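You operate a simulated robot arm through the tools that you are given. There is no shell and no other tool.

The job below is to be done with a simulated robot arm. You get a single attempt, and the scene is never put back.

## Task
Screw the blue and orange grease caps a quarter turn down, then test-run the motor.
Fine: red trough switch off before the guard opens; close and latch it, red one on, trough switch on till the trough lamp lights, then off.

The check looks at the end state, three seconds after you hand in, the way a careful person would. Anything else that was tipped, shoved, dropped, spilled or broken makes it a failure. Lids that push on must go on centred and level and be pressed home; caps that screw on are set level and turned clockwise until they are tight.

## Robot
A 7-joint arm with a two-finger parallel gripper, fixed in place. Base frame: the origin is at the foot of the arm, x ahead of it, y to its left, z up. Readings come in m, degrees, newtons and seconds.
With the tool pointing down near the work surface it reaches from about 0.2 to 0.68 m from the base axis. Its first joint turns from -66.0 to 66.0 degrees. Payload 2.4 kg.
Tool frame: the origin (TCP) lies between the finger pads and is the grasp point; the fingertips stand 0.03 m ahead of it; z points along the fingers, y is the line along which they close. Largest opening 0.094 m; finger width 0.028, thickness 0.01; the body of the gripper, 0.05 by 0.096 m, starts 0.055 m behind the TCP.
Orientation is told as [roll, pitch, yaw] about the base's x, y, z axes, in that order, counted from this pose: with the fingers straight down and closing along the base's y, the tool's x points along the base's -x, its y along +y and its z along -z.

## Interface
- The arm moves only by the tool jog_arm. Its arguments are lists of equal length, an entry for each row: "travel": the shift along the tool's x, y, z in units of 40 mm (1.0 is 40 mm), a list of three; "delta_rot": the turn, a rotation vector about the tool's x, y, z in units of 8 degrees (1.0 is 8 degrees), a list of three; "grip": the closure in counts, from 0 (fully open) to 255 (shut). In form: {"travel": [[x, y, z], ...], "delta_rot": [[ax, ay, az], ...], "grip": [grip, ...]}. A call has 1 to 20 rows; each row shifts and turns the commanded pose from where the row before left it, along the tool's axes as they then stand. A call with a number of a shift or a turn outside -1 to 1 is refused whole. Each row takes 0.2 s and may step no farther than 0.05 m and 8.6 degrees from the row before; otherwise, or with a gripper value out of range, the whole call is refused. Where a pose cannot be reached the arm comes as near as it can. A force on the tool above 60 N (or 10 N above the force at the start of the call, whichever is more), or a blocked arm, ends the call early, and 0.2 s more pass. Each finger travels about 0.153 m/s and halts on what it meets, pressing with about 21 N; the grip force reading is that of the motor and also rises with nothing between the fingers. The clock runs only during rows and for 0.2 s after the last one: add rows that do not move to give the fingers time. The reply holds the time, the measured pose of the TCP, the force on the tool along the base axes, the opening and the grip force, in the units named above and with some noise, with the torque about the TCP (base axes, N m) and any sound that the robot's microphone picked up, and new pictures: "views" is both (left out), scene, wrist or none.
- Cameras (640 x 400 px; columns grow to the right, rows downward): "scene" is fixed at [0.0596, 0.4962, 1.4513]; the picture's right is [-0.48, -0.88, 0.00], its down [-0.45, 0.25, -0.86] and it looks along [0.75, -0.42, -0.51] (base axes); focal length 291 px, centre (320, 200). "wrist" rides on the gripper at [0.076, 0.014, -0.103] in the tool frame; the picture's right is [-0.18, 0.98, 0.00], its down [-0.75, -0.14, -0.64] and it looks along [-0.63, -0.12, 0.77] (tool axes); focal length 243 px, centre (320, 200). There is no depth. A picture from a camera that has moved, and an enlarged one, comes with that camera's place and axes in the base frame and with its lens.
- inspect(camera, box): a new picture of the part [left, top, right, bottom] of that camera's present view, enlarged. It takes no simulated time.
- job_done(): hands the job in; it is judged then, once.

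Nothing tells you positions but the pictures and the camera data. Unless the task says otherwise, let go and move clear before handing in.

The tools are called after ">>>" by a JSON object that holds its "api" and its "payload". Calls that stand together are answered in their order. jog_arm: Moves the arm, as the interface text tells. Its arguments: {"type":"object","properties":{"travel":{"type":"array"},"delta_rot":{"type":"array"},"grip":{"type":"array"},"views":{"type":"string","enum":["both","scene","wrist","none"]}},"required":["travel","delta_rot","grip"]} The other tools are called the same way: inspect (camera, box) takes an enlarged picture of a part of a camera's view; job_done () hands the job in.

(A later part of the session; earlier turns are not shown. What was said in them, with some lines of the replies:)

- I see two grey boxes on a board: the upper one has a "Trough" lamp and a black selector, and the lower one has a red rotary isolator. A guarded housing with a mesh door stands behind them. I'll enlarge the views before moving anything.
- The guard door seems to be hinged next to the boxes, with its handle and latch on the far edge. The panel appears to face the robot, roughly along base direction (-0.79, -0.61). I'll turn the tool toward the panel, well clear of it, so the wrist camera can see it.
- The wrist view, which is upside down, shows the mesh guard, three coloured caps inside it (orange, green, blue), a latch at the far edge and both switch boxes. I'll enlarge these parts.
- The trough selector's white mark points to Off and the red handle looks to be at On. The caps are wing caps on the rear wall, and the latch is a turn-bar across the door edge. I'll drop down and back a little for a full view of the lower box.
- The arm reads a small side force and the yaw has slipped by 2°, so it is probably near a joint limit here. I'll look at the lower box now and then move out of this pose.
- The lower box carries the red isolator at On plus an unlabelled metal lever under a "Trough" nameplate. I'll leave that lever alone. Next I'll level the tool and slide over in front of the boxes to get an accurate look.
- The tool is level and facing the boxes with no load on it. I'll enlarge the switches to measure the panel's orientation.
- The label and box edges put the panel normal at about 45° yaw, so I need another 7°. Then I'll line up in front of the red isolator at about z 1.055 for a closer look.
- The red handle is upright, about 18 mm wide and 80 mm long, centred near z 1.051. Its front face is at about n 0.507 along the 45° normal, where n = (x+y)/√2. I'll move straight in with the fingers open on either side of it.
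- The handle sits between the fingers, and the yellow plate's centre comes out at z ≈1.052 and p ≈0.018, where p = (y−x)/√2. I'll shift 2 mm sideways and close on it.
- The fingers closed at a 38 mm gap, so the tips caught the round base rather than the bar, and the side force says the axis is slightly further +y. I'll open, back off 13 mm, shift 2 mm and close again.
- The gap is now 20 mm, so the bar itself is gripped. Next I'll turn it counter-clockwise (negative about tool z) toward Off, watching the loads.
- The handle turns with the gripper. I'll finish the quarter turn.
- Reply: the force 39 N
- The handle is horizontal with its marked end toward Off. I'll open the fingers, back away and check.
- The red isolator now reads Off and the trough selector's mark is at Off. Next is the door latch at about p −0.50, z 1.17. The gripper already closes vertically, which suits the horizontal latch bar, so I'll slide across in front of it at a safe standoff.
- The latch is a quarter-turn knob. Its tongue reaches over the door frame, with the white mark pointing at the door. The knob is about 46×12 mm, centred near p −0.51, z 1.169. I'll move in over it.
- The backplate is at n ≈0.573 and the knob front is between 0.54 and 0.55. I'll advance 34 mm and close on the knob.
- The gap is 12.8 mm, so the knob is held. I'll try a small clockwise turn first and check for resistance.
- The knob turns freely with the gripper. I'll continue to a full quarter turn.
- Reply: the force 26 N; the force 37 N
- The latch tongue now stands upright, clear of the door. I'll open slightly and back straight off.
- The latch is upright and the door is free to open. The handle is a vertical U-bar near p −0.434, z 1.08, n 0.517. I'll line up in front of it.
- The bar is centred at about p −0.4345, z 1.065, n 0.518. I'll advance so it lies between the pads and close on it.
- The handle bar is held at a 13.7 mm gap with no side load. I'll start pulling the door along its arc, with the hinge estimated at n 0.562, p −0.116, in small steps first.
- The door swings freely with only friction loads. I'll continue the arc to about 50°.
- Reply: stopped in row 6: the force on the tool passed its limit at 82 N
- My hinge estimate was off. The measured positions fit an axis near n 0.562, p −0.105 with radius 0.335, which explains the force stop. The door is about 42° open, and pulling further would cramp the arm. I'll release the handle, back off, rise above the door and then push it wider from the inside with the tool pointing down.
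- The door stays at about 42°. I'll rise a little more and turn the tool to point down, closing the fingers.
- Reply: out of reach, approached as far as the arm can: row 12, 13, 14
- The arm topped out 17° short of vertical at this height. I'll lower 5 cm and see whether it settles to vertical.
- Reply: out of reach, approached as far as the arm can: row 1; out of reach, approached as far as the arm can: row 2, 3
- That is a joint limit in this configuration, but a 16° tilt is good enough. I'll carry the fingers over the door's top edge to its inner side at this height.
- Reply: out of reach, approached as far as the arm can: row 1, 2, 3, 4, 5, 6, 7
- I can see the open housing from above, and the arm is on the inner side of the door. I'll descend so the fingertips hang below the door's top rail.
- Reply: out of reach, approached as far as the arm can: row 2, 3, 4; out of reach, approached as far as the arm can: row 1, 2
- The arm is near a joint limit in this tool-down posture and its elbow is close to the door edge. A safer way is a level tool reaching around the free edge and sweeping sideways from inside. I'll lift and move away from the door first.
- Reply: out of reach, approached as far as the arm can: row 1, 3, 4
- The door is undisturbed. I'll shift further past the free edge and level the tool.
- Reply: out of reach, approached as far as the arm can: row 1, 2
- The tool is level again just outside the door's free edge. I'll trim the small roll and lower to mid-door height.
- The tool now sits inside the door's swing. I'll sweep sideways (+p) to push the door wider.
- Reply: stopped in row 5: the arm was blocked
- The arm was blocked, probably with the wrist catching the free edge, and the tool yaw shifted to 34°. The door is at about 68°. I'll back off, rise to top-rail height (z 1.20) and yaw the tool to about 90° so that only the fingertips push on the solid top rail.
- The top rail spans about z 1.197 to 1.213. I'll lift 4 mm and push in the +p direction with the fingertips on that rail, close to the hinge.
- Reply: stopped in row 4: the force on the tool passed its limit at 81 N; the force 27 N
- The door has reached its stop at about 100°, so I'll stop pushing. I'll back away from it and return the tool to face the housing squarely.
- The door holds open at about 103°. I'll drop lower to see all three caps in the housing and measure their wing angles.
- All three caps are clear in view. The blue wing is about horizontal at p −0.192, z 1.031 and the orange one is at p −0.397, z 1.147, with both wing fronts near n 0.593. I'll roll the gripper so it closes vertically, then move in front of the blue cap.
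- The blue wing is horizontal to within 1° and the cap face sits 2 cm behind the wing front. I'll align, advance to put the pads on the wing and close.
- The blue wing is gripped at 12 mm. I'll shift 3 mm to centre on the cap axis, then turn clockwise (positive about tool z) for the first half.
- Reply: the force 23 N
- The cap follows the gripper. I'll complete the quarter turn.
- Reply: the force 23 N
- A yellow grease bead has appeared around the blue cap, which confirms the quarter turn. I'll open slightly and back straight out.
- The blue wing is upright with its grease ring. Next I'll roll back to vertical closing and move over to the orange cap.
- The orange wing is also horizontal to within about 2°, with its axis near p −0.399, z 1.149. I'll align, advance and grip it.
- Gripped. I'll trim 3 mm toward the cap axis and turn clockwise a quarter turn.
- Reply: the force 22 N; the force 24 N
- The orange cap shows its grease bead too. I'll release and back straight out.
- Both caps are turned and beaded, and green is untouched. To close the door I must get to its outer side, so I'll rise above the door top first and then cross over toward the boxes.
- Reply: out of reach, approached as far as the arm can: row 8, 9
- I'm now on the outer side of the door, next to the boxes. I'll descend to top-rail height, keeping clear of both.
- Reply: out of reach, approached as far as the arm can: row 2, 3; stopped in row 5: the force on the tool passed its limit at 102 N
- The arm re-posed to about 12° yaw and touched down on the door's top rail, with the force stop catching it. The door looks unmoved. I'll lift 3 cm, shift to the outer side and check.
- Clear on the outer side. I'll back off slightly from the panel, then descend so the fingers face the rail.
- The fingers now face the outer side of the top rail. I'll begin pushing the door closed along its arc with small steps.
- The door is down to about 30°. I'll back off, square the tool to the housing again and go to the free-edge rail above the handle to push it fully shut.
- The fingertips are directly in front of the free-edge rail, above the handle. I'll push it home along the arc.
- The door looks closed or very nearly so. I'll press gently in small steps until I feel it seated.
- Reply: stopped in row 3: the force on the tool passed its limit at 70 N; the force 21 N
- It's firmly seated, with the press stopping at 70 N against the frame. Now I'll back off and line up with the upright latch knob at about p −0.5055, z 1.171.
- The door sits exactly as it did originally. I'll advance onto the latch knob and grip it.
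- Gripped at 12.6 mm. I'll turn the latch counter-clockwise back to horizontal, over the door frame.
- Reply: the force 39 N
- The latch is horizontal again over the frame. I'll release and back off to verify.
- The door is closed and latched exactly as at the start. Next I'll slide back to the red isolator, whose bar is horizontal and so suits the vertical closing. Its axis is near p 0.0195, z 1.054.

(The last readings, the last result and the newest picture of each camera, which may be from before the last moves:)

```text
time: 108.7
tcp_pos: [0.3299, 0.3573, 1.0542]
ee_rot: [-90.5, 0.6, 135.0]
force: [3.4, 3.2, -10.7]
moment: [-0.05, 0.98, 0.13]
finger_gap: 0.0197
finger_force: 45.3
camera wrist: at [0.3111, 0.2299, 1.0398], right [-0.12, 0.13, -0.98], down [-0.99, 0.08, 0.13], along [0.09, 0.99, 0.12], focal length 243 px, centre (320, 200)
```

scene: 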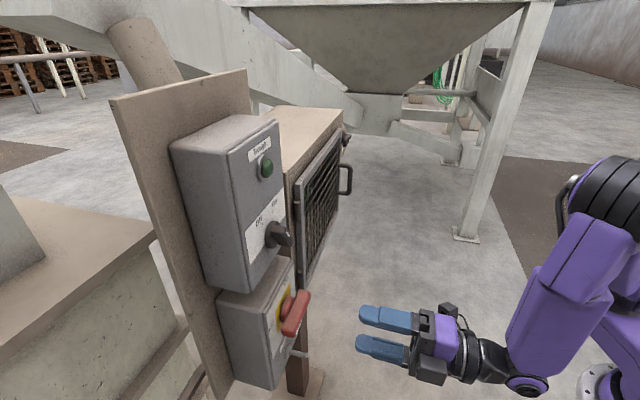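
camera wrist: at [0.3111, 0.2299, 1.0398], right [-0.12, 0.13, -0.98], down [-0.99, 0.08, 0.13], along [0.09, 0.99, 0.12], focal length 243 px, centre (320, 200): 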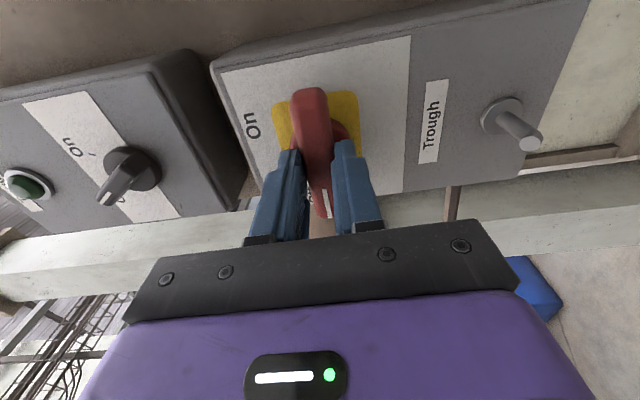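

Gripped on the bar at 19.7 mm. I'll turn it clockwise a quarter turn to On.

>>> {"api": "jog_arm", "payload": {"travel": [[0, 0, 0], [0, 0, 0], [0, 0, 0], [0, 0, 0], [0, 0, 0], [0, 0, 0], [0, 0, 0], [0, 0, 0], [0, 0, 0], [0, 0, 0], [0, 0, 0], [0, 0, 0], [0, 0, 0]], "delta_rot": [[0, 0, 1], [0, 0, 1], [0, 0, 1], [0, 0, 1], [0, 0, 1], [0, 0, 1], [0, 0, 1], [0, 0, 1], [0, 0, 1], [0, 0, 1], [0, 0, 1], [0, 0, 0.3], [0, 0, 0]], "grip": [255, 255, 255, 255, 255, 255, 255, 255, 255, 255, 255, 255, 255]}}

```text
time: 111.5
tcp_pos: [0.3297, 0.3575, 1.0532]
ee_rot: [-163.3, -89.4, -151.4]
force: [-7.8, 5.7, -9.7]
moment: [-1.13, 1.14, 0.07]
finger_gap: 0.0198
finger_force: 44.7
camera wrist: at [0.2471, 0.2948, 0.9756], right [-0.7, 0.69, 0.18], down [-0.36, -0.56, 0.75], along [0.62, 0.46, 0.64], focal length 243 px, centre (320, 200)
```

scene: 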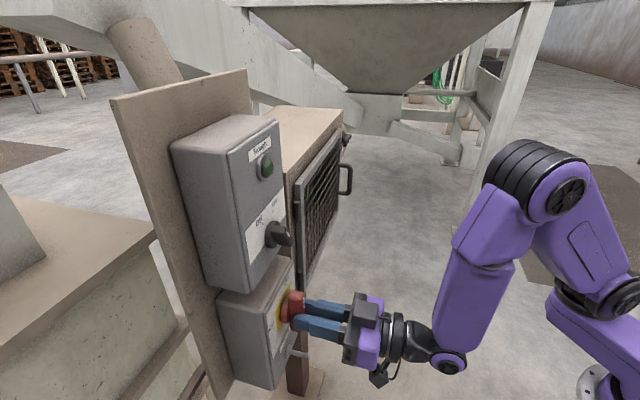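
wrist: 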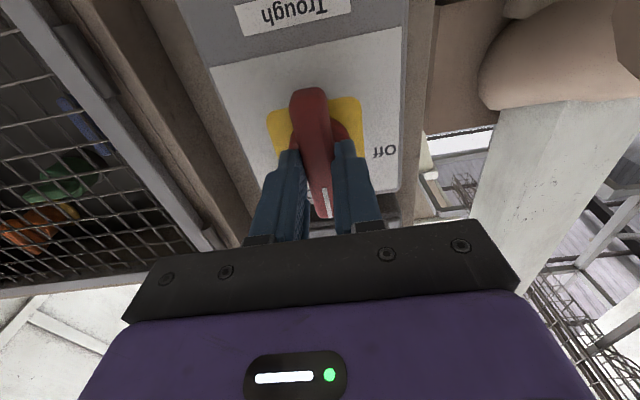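

Red is back upright at On. I'll release, back off and check it.

>>> {"api": "jog_arm", "payload": {"travel": [[0, 0, 0], [0, 0, 0], [0, 0, -0.8], [0, 0, -0.8], [0, 0, -0.8], [0, 0, 0]], "delta_rot": [[0, 0, 0], [0, 0, 0], [0, 0, 0], [0, 0, 0], [0, 0, 0], [0, 0, 0]], "grip": [110, 110, 110, 90, 90, 90]}}

>>> {"api": "inspect", "payload": {"camera": "wrist", "box": [200, 0, 440, 160]}}

>>> {"api": "inspect", "payload": {"camera": "scene", "box": [220, 150, 340, 390]}}

```text
time: 112.9
tcp_pos: [0.2635, 0.2864, 1.0526]
ee_rot: [-163.0, -89.3, -152.0]
force: [-0.6, -0.1, -0.3]
moment: [-0.02, 0.01, -0.01]
finger_gap: 0.0608
finger_force: 0.1
camera wrist: at [0.1798, 0.2239, 0.9746], right [-0.7, 0.69, 0.18], down [-0.36, -0.56, 0.75], along [0.62, 0.45, 0.64], focal length 243 px, centre (320, 200)
```

scene: 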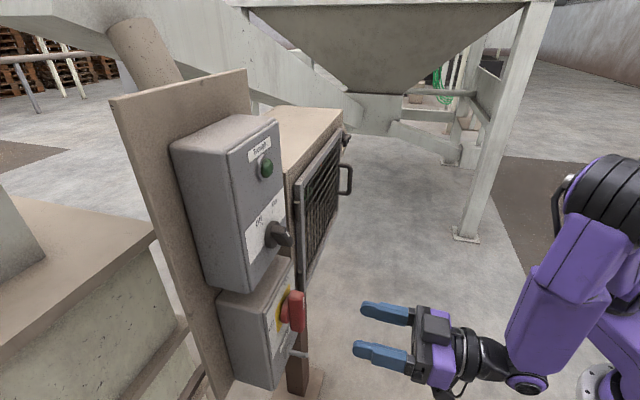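
wrist: 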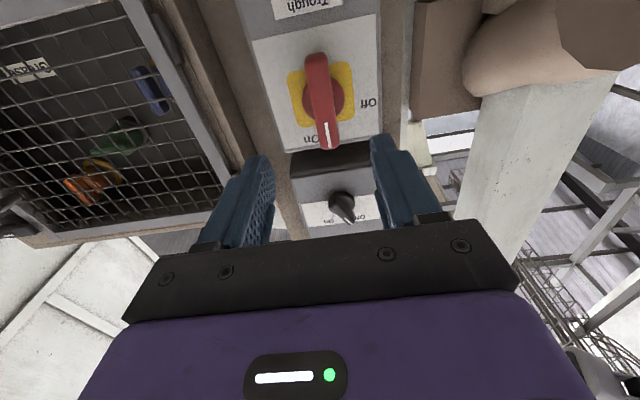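

```text
2.50 times, centred on (320, 80) of wrist
camera zoom: at [0.1798, 0.2239, 0.9746], right [-0.7, 0.69, 0.18], down [-0.36, -0.56, 0.75], along [0.62, 0.45, 0.64], focal length 606 px, centre (320, 500)
```

zoom: 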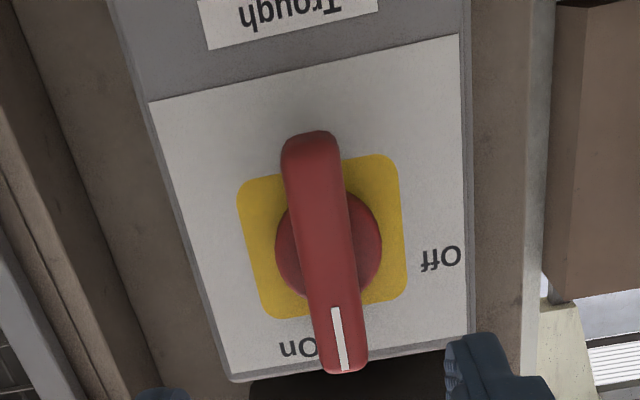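

```text
1.67 times, centred on (280, 270) of scene
camera zoom: at [0.0596, 0.4962, 1.4513], right [-0.48, -0.88, 0.0], down [-0.45, 0.25, -0.86], along [0.75, -0.42, -0.51], focal length 485 px, centre (387, 83)
```

zoom: 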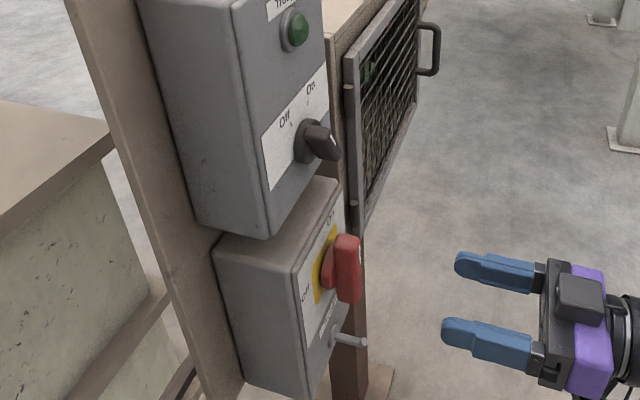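

Red reads On. I'll move up to the black trough selector and look at its exact angle.

>>> {"api": "jog_arm", "payload": {"travel": [[-0.9, 0.02, 0], [-0.9, 0.02, 0], [-0.9, 0.02, 0], [-0.9, 0.02, 0], [0, 0, 0]], "delta_rot": [[0, 0, 0], [0, 0, 0], [0, 0, 0], [0, 0, 0], [0, 0, 0]], "grip": [90, 90, 90, 90, 90]}}

>>> {"api": "inspect", "payload": {"camera": "wrist", "box": [230, 20, 410, 160]}}

```text
time: 114.1
tcp_pos: [0.2569, 0.2928, 1.1958]
ee_rot: [-158.0, -89.2, -157.0]
force: [-0.4, 0.8, -0.3]
moment: [0.01, -0.01, -0.02]
finger_gap: 0.061
finger_force: 0.1
camera wrist: at [0.1745, 0.2304, 1.118], right [-0.7, 0.69, 0.18], down [-0.36, -0.56, 0.75], along [0.62, 0.46, 0.64], focal length 243 px, centre (320, 200)
```

scene: 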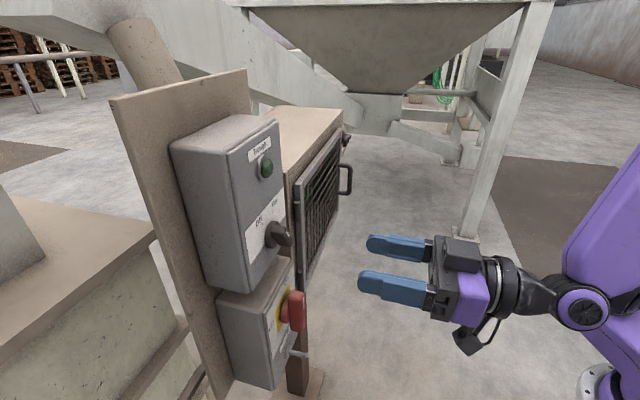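
wrist: 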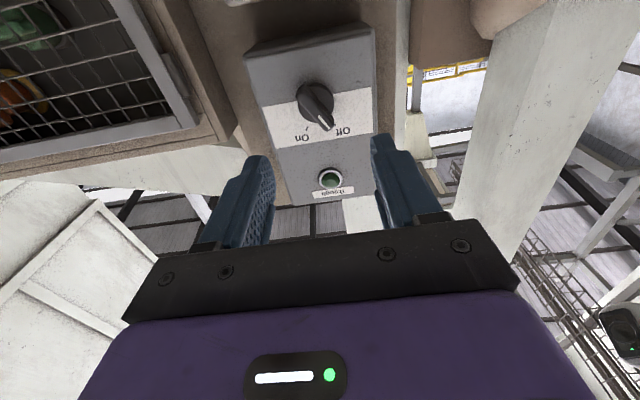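

```text
2.86 times, centred on (320, 90) of wrist
camera zoom: at [0.1745, 0.2304, 1.118], right [-0.7, 0.69, 0.18], down [-0.36, -0.56, 0.75], along [0.62, 0.46, 0.64], focal length 693 px, centre (320, 514)
```

zoom: 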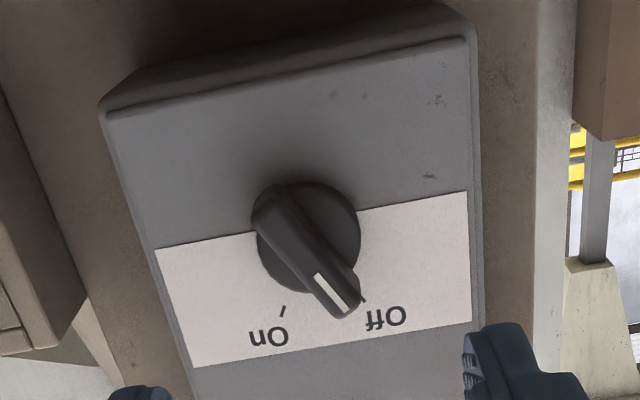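

The selector's bar sits about 30° left of vertical, with its mark at Off, and On is 30° right. Its axis is near p 0.020, z 1.199. I'll align, roll the gripper −30° to match the bar and approach.

>>> {"api": "jog_arm", "payload": {"travel": [[-0.09, -0.135, 0], [0, 0, 0], [0, 0, 0], [0, 0, 0], [0, 0, 0], [0, 0, 0.677], [0, 0, 0.677], [0, 0, 0.6], [0, 0, 0]], "delta_rot": [[0, 0, 0], [0, 0, -1], [0, 0, -1], [0, 0, -1], [0, 0, -0.6], [0, 0, 0], [0, 0, 0], [0, 0, 0], [0, 0, 0]], "grip": [110, 110, 110, 110, 110, 110, 110, 110, 110]}}

>>> {"api": "inspect", "payload": {"camera": "wrist", "box": [220, 40, 420, 220]}}

>>> {"api": "inspect", "payload": {"camera": "scene", "box": [220, 140, 380, 300]}}

```text
time: 116.1
tcp_pos: [0.3187, 0.3431, 1.2017]
ee_rot: [-91.5, -60.9, 136.3]
force: [0.3, -0.3, -0.2]
moment: [-0.01, 0.01, 0.0]
finger_gap: 0.0534
finger_force: 0.1
camera wrist: at [0.2634, 0.2535, 1.1265], right [-0.67, 0.67, -0.32], down [-0.63, -0.29, 0.72], along [0.39, 0.68, 0.62], focal length 243 px, centre (320, 200)
```

scene: 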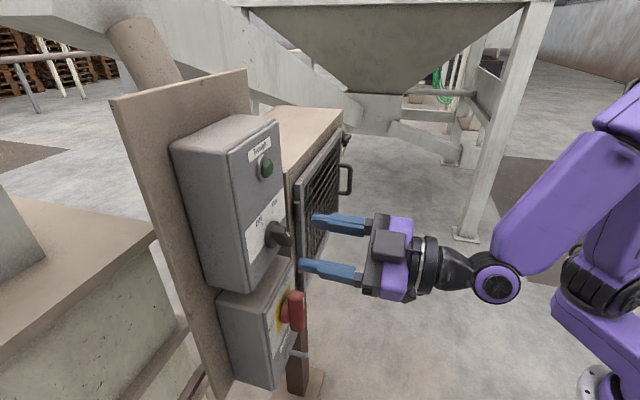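
wrist: 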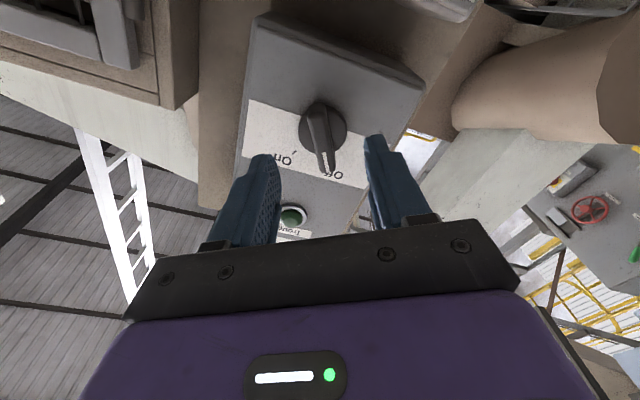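

```text
2.22 times, centred on (320, 130) of wrist
camera zoom: at [0.2634, 0.2535, 1.1265], right [-0.67, 0.67, -0.32], down [-0.63, -0.29, 0.72], along [0.39, 0.68, 0.62], focal length 539 px, centre (320, 356)
```

zoom: 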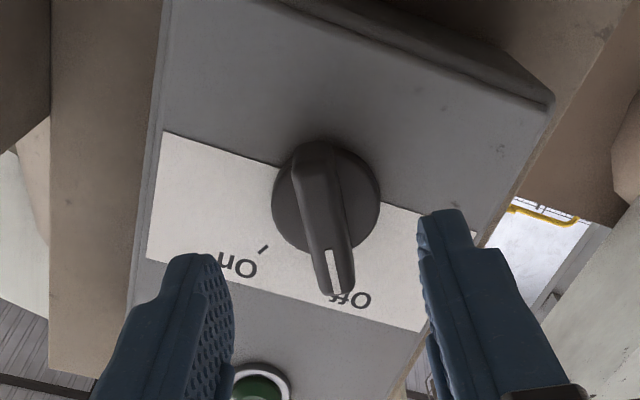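

```text
2.50 times, centred on (300, 220) of scene
camera zoom: at [0.0596, 0.4962, 1.4513], right [-0.48, -0.88, 0.0], down [-0.45, 0.25, -0.86], along [0.75, -0.42, -0.51], focal length 728 px, centre (370, 150)
```

zoom: 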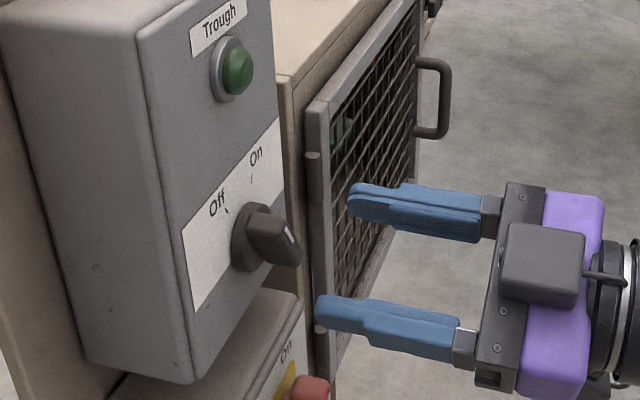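

The tool is nearly matched to the bar, whose front is near n 0.528. I'll fine-align, advance so the tips straddle it and close.

>>> {"api": "jog_arm", "payload": {"travel": [[-0.01, 0.058, 0.55], [0, 0, 0.55], [0, 0, 0], [0, 0, 0], [0, 0, 0]], "delta_rot": [[0, 0, -0.2], [0, 0, 0], [0, 0, 0], [0, 0, 0], [0, 0, 0]], "grip": [110, 110, 110, 255, 255]}}

>>> {"api": "inspect", "payload": {"camera": "wrist", "box": [220, 40, 420, 240]}}

>>> {"api": "inspect", "payload": {"camera": "scene", "box": [220, 140, 380, 300]}}

```text
time: 117.3
tcp_pos: [0.3482, 0.3745, 1.2031]
ee_rot: [-91.4, -59.4, 136.4]
force: [2.1, 3.5, 0.3]
moment: [-0.11, 0.1, 0.05]
finger_gap: 0.0352
finger_force: 45.1
camera wrist: at [0.2943, 0.2834, 1.1275], right [-0.66, 0.67, -0.34], down [-0.65, -0.28, 0.71], along [0.38, 0.69, 0.61], focal length 243 px, centre (320, 200)
```

scene: 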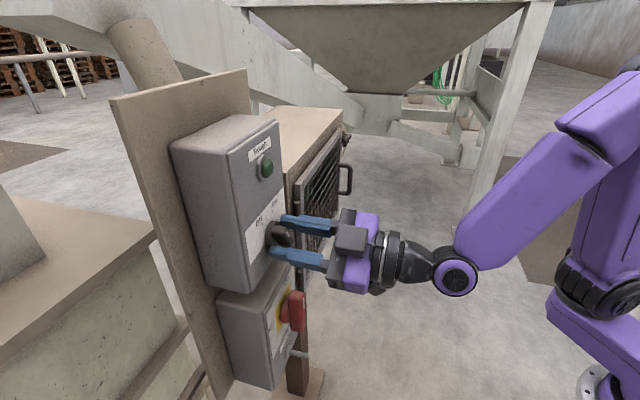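
wrist: 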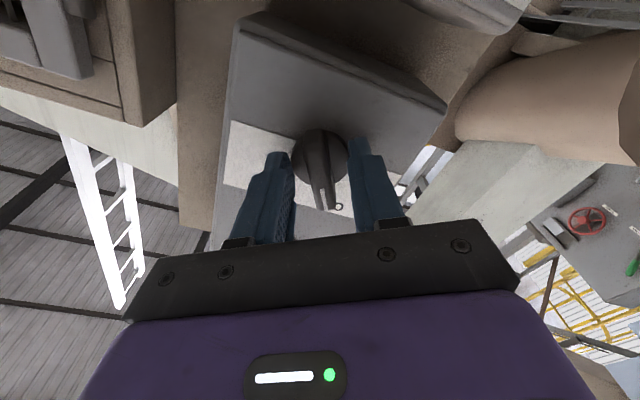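

```text
2.00 times, centred on (320, 140) of wrist
camera zoom: at [0.2943, 0.2834, 1.1275], right [-0.66, 0.67, -0.34], down [-0.65, -0.28, 0.71], along [0.38, 0.69, 0.61], focal length 485 px, centre (320, 320)
```

zoom: 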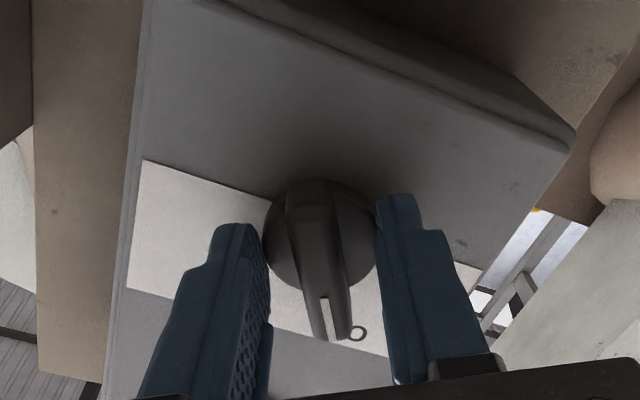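

```text
2.50 times, centred on (300, 220) of scene
camera zoom: at [0.0597, 0.4964, 1.4513], right [-0.48, -0.88, 0.0], down [-0.45, 0.25, -0.86], along [0.75, -0.42, -0.51], focal length 728 px, centre (370, 150)
```

zoom: 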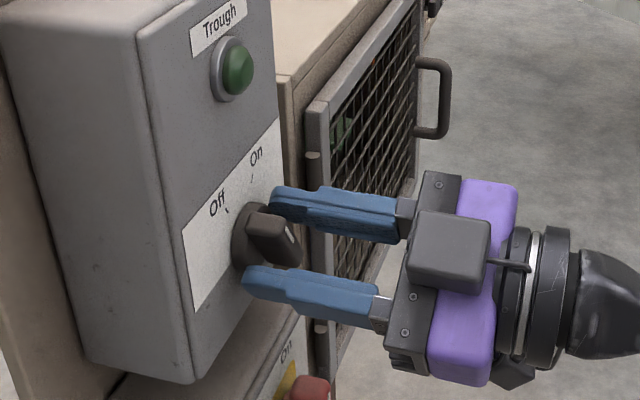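

The tips caught the round base (35 mm gap) with almost no side force, so I'm well centred but too deep. I'll open, back off 14 mm and close on the bar.

>>> {"api": "jog_arm", "payload": {"travel": [[0, 0, 0], [0, 0, -0.36], [0, 0, 0], [0, 0, 0], [0, 0, 0], [0, 0, 0]], "delta_rot": [[0, 0, 0], [0, 0, 0], [0, 0, 0], [0, 0, 0], [0, 0, 0], [0, 0, 0]], "grip": [110, 110, 110, 255, 255, 255]}}

>>> {"api": "inspect", "payload": {"camera": "wrist", "box": [220, 40, 420, 240]}}

>>> {"api": "inspect", "payload": {"camera": "scene", "box": [220, 140, 380, 300]}}

```text
time: 118.7
tcp_pos: [0.3387, 0.3622, 1.2008]
ee_rot: [-91.4, -59.5, 136.3]
force: [-0.2, -3.6, 1.0]
moment: [0.36, 0.42, 0.11]
finger_gap: 0.0127
finger_force: 45.1
camera wrist: at [0.2836, 0.272, 1.1262], right [-0.66, 0.67, -0.34], down [-0.65, -0.27, 0.71], along [0.38, 0.69, 0.61], focal length 243 px, centre (320, 200)
```

scene: 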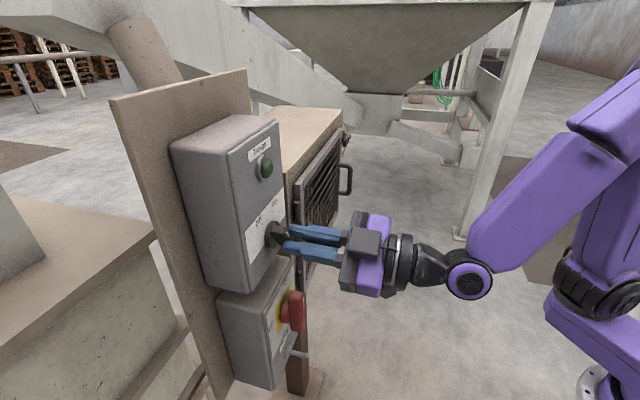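
wrist: 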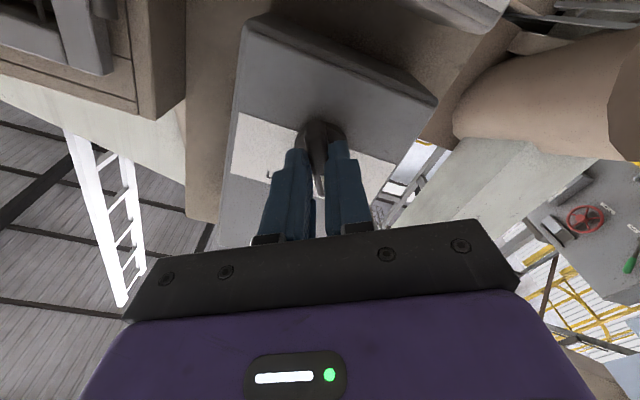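

```text
2.00 times, centred on (320, 140) of wrist
camera zoom: at [0.2836, 0.272, 1.1262], right [-0.66, 0.67, -0.34], down [-0.65, -0.27, 0.71], along [0.38, 0.69, 0.61], focal length 485 px, centre (320, 320)
```

zoom: 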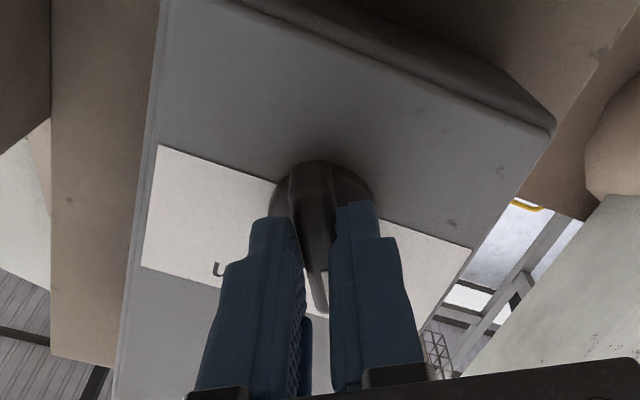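

```text
2.50 times, centred on (300, 220) of scene
camera zoom: at [0.0596, 0.4961, 1.4514], right [-0.48, -0.88, 0.0], down [-0.45, 0.25, -0.86], along [0.75, -0.42, -0.51], focal length 728 px, centre (370, 150)
```

zoom: 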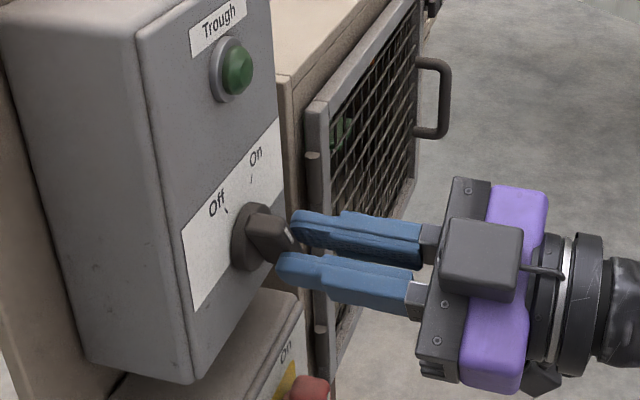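

The bar is held at 12.7 mm. With the guard latched and red On, I'll turn the selector clockwise 60° to On and watch the lamp.

>>> {"api": "jog_arm", "payload": {"travel": [[0, 0, 0], [0, 0, 0], [0, 0, 0], [0, 0, 0], [0, 0, 0], [0, 0, 0], [0, 0, 0], [0, 0, 0], [0, 0, 0]], "delta_rot": [[0, 0, 1], [0, 0, 1], [0, 0, 1], [0, 0, 1], [0, 0, 1], [0, 0, 1], [0, 0, 1], [0, 0, 0.5], [0, 0, 0]], "grip": [255, 255, 255, 255, 255, 255, 255, 255, 255]}}

>>> {"api": "inspect", "payload": {"camera": "scene", "box": [220, 130, 380, 290]}}

```text
time: 120.7
tcp_pos: [0.335, 0.365, 1.201]
ee_rot: [91.7, -60.6, -46.1]
force: [-18.3, 5.4, 0.3]
moment: [0.27, -0.41, 0.11]
finger_gap: 0.0128
finger_force: 45.2
camera wrist: at [0.2271, 0.3281, 1.1394], right [-0.55, 0.53, 0.64], down [-0.11, -0.81, 0.58], along [0.83, 0.25, 0.5], focal length 243 px, centre (320, 200)
```

scene: 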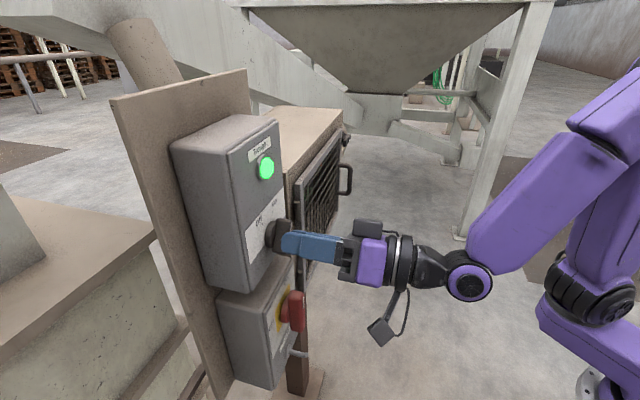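
wrist: 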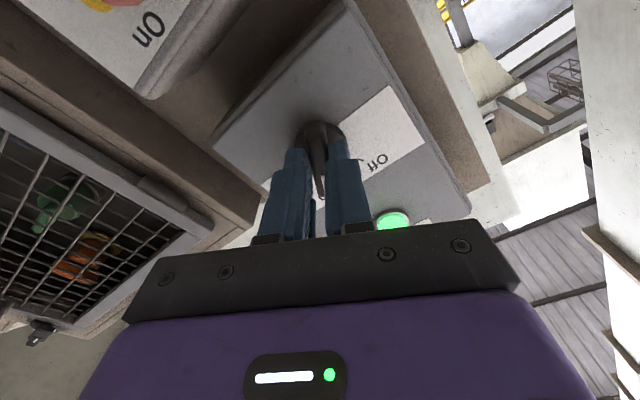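

```text
2.50 times, centred on (300, 210) of scene
camera zoom: at [0.0589, 0.4964, 1.4513], right [-0.48, -0.88, 0.0], down [-0.45, 0.25, -0.86], along [0.75, -0.42, -0.51], focal length 728 px, centre (370, 175)
```

zoom: 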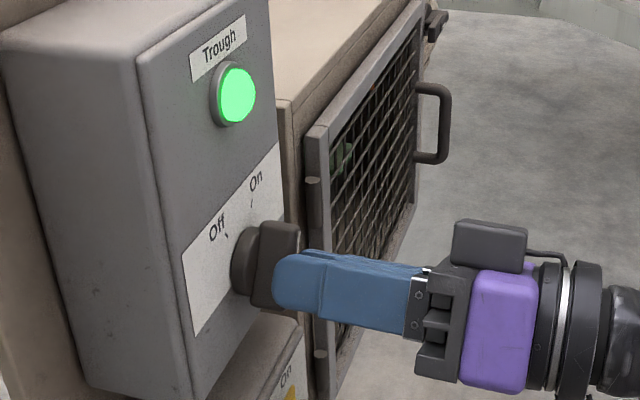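

The trough lamp is lit, so the motor test ran. I'll turn the selector straight back to Off.

>>> {"api": "jog_arm", "payload": {"travel": [[0, 0, 0], [0, 0, 0], [0, 0, 0], [0, 0, 0], [0, 0, 0], [0, 0, 0], [0, 0, 0], [0, 0, 0], [0, 0, 0]], "delta_rot": [[0, 0, -1], [0, 0, -1], [0, 0, -1], [0, 0, -1], [0, 0, -1], [0, 0, -1], [0, 0, -1], [0, 0, -0.6], [0, 0, 0]], "grip": [255, 255, 255, 255, 255, 255, 255, 255, 255]}}

>>> {"api": "inspect", "payload": {"camera": "scene", "box": [220, 130, 380, 290]}}

```text
time: 122.7
tcp_pos: [0.3368, 0.3635, 1.202]
ee_rot: [-91.1, -58.6, 135.8]
force: [-12.3, -12.5, -6.7]
moment: [0.25, 1.4, -0.11]
finger_gap: 0.0127
finger_force: 45.4
camera wrist: at [0.2841, 0.2715, 1.1269], right [-0.66, 0.67, -0.35], down [-0.65, -0.26, 0.71], along [0.38, 0.7, 0.61], focal length 243 px, centre (320, 200)
```

scene: 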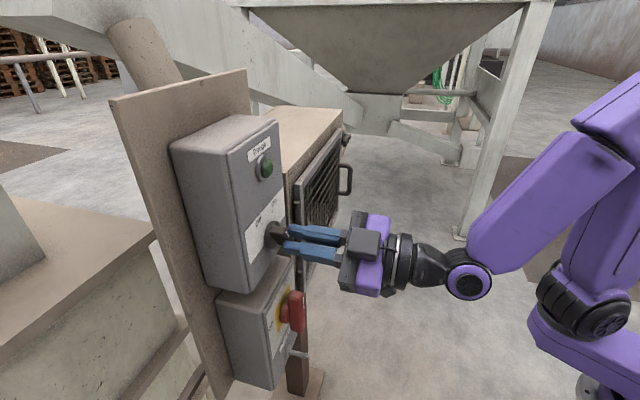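
wrist: 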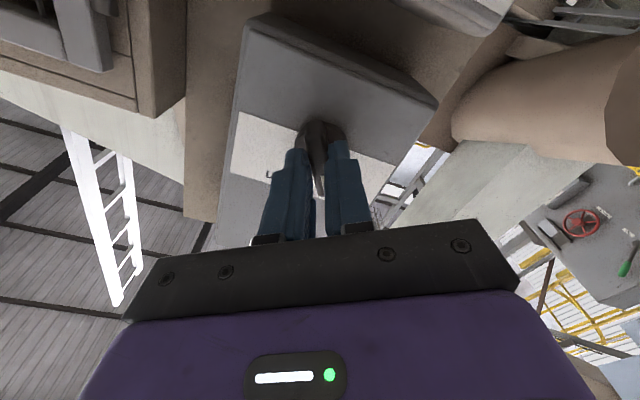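

```text
2.50 times, centred on (300, 210) of scene
camera zoom: at [0.0593, 0.4959, 1.4515], right [-0.48, -0.88, 0.0], down [-0.45, 0.25, -0.86], along [0.75, -0.42, -0.51], focal length 728 px, centre (370, 175)
```

zoom: 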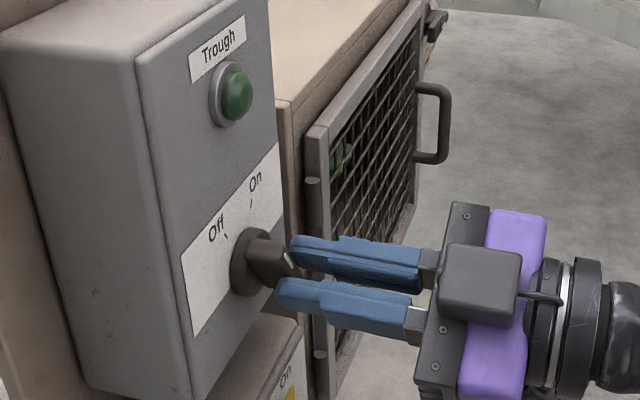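

The lamp is out and the selector is back at Off. I'll release, back well clear and check the final state.

>>> {"api": "jog_arm", "payload": {"travel": [[0, 0, 0], [0, 0, 0], [0, 0, -0.6], [0, 0, -0.8], [0, 0, -0.8], [0, 0, -0.8], [0, 0, 0]], "delta_rot": [[0, 0, 0], [0, 0, 0], [0, 0, 0], [0, 0, 0], [0, 0, 0], [0, 0, 0], [0, 0, 0]], "grip": [110, 110, 110, 110, 110, 110, 110]}}

>>> {"api": "inspect", "payload": {"camera": "wrist", "box": [220, 20, 420, 160]}}

>>> {"api": "inspect", "payload": {"camera": "scene", "box": [200, 100, 380, 400]}}

```text
time: 124.3
tcp_pos: [0.2522, 0.2788, 1.2003]
ee_rot: [-91.4, -58.4, 136.2]
force: [0.1, -0.4, 0.6]
moment: [-0.01, 0.01, -0.03]
finger_gap: 0.0536
finger_force: 0.0
camera wrist: at [0.1987, 0.1871, 1.1256], right [-0.66, 0.66, -0.36], down [-0.65, -0.27, 0.71], along [0.38, 0.7, 0.61], focal length 243 px, centre (320, 200)
```

scene: 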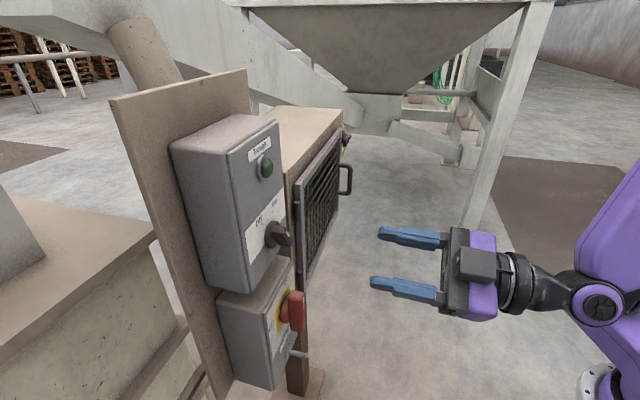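
wrist: 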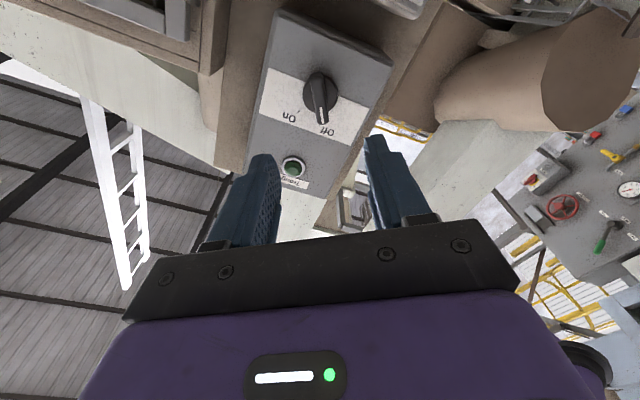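

```text
2.86 times, centred on (320, 90) of wrist
camera zoom: at [0.1987, 0.1871, 1.1256], right [-0.66, 0.66, -0.36], down [-0.65, -0.27, 0.71], along [0.38, 0.7, 0.61], focal length 693 px, centre (320, 514)
```

zoom: 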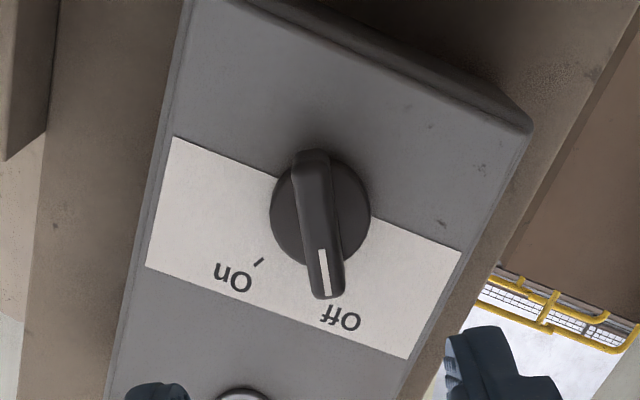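

```text
1.33 times, centred on (290, 250) of scene
camera zoom: at [0.0596, 0.4962, 1.4513], right [-0.48, -0.88, 0.0], down [-0.45, 0.25, -0.86], along [0.75, -0.42, -0.51], focal length 388 px, centre (360, 133)
```

zoom: 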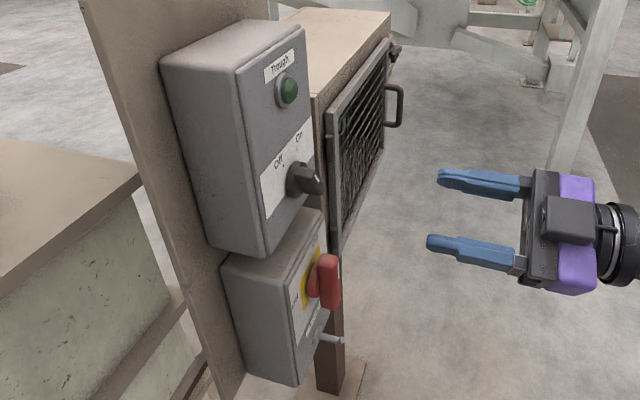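

The selector's mark points at Off, the lamp is dark and the tool is clear. I'll roll back upright and take one last look from the same angle as before turning it, plus a check of the guard.

>>> {"api": "jog_arm", "payload": {"travel": [[0, 0, 0], [0, 0, 0], [0, 0, 0], [0, 0, 0], [0.1, 0, 0.1], [0, 0, 0], [0, 0, 0]], "delta_rot": [[0, 0, 1], [0, 0, 1], [0, 0, 1], [0, 0, 0.9], [0, 0, 0], [0, 0, 0], [0, 0, 0]], "grip": [90, 90, 90, 90, 90, 90, 90]}}

>>> {"api": "inspect", "payload": {"camera": "wrist", "box": [230, 20, 410, 160]}}

>>> {"api": "inspect", "payload": {"camera": "wrist", "box": [0, 0, 260, 160]}}

>>> {"api": "inspect", "payload": {"camera": "scene", "box": [270, 100, 390, 300]}}

```text
time: 125.9
tcp_pos: [0.2541, 0.2823, 1.1949]
ee_rot: [-163.4, -89.2, -151.6]
force: [-0.2, 0.1, 0.8]
moment: [0.0, 0.01, -0.03]
finger_gap: 0.0606
finger_force: 0.1
camera wrist: at [0.172, 0.2197, 1.1177], right [-0.7, 0.69, 0.18], down [-0.36, -0.56, 0.75], along [0.62, 0.45, 0.64], focal length 243 px, centre (320, 200)
```

scene: 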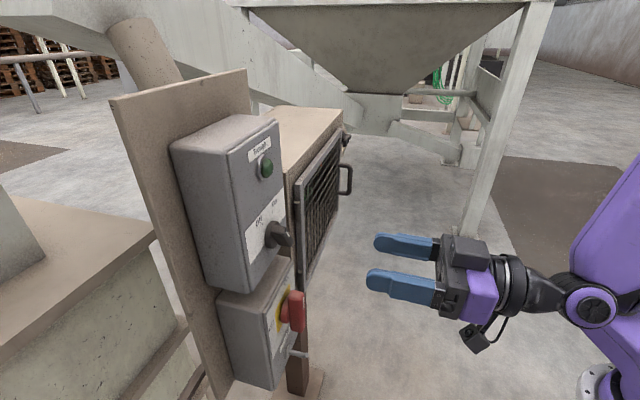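
wrist: 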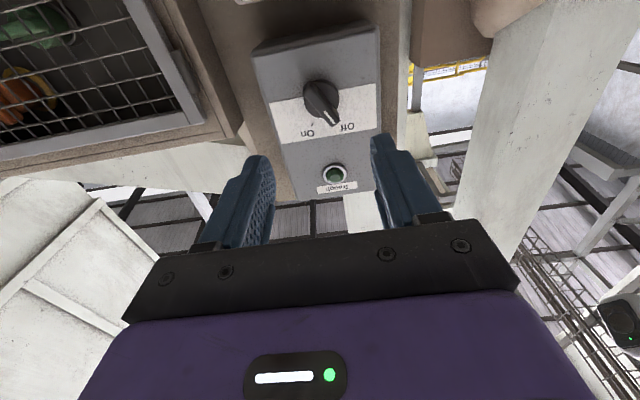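

```text
2.86 times, centred on (320, 90) of wrist
camera zoom: at [0.172, 0.2197, 1.1177], right [-0.7, 0.69, 0.18], down [-0.36, -0.56, 0.75], along [0.62, 0.45, 0.64], focal length 693 px, centre (320, 514)
```

zoom: 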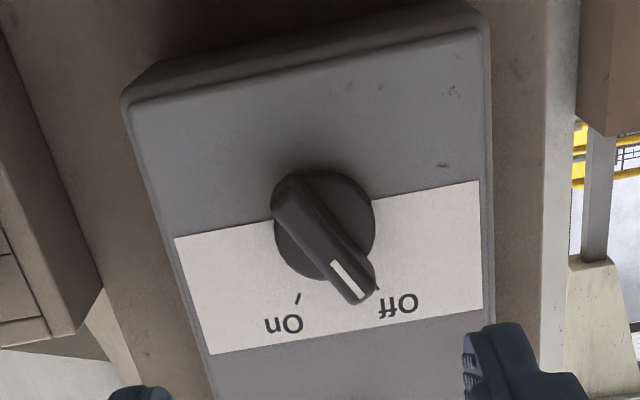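

```text
2.46 times, centred on (130, 80) of wrist
camera zoom: at [0.172, 0.2197, 1.1177], right [-0.7, 0.69, 0.18], down [-0.36, -0.56, 0.75], along [0.62, 0.45, 0.64], focal length 597 px, centre (788, 495)
```

zoom: 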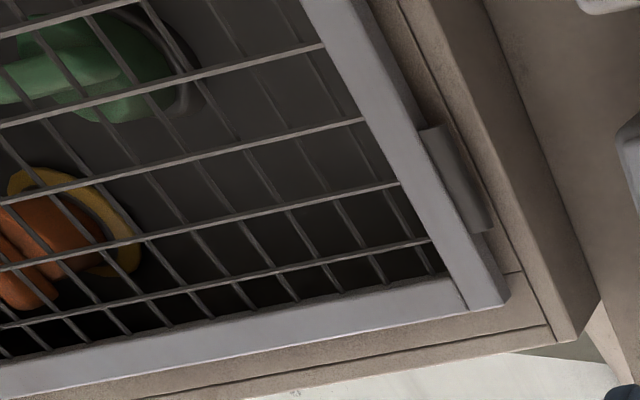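

```text
2.00 times, centred on (330, 200) of scene
camera zoom: at [0.0596, 0.4962, 1.4513], right [-0.48, -0.88, 0.0], down [-0.45, 0.25, -0.86], along [0.75, -0.42, -0.51], focal length 582 px, centre (300, 200)
```

zoom: 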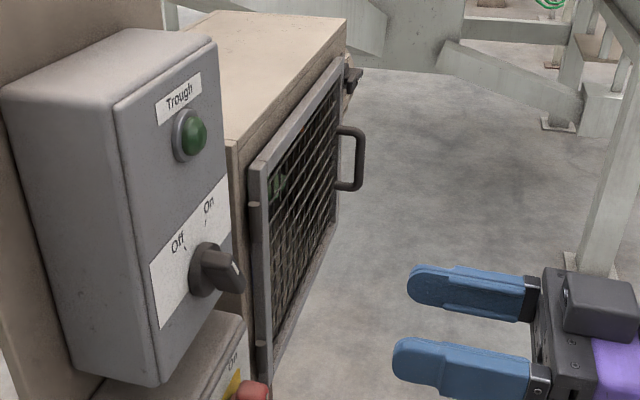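

The end state looks right:
- **Caps:** blue and orange are each turned a quarter turn clockwise, with grease beads showing. Green is untouched.
- **Guard:** closed and latched.
- **Switches:** red is On and the trough selector is back at Off. The lamp lit during the test run and is now dark.

The arm is clear of everything, so I'll hand in.

>>> {"api": "job_done", "payload": {}}

```text
The job is handed in.
```

The job is done and handed in. I turned the blue and orange grease caps a quarter turn clockwise, and the motor test-run worked.

- **Isolation:** I turned the red switch Off before opening the guard; the trough switch was already Off.
- **Caps:** a grease bead appeared around both the blue and orange caps. The green cap was left alone.
- **Guard:** it is closed, pressed firmly home and latched.
- **Test run:** I turned the red switch On, then the trough switch On. The trough lamp lit, and I turned the trough switch straight back to Off. The lamp is now dark and the red switch is still On.

**Contacts while moving the guard:**
- The force limit stopped the arm while I pulled the guard open.
- The arm was blocked once partway through opening, probably by its wrist catching the door edge.
- It stopped again when the guard reached its open stop.
- On the way to closing it, the gripper briefly pressed down on the guard's top rail (102 N peak).

I saw no damage, and the guard closed and latched normally afterwards.

I did not touch the unlabelled metal lever below the red switch.
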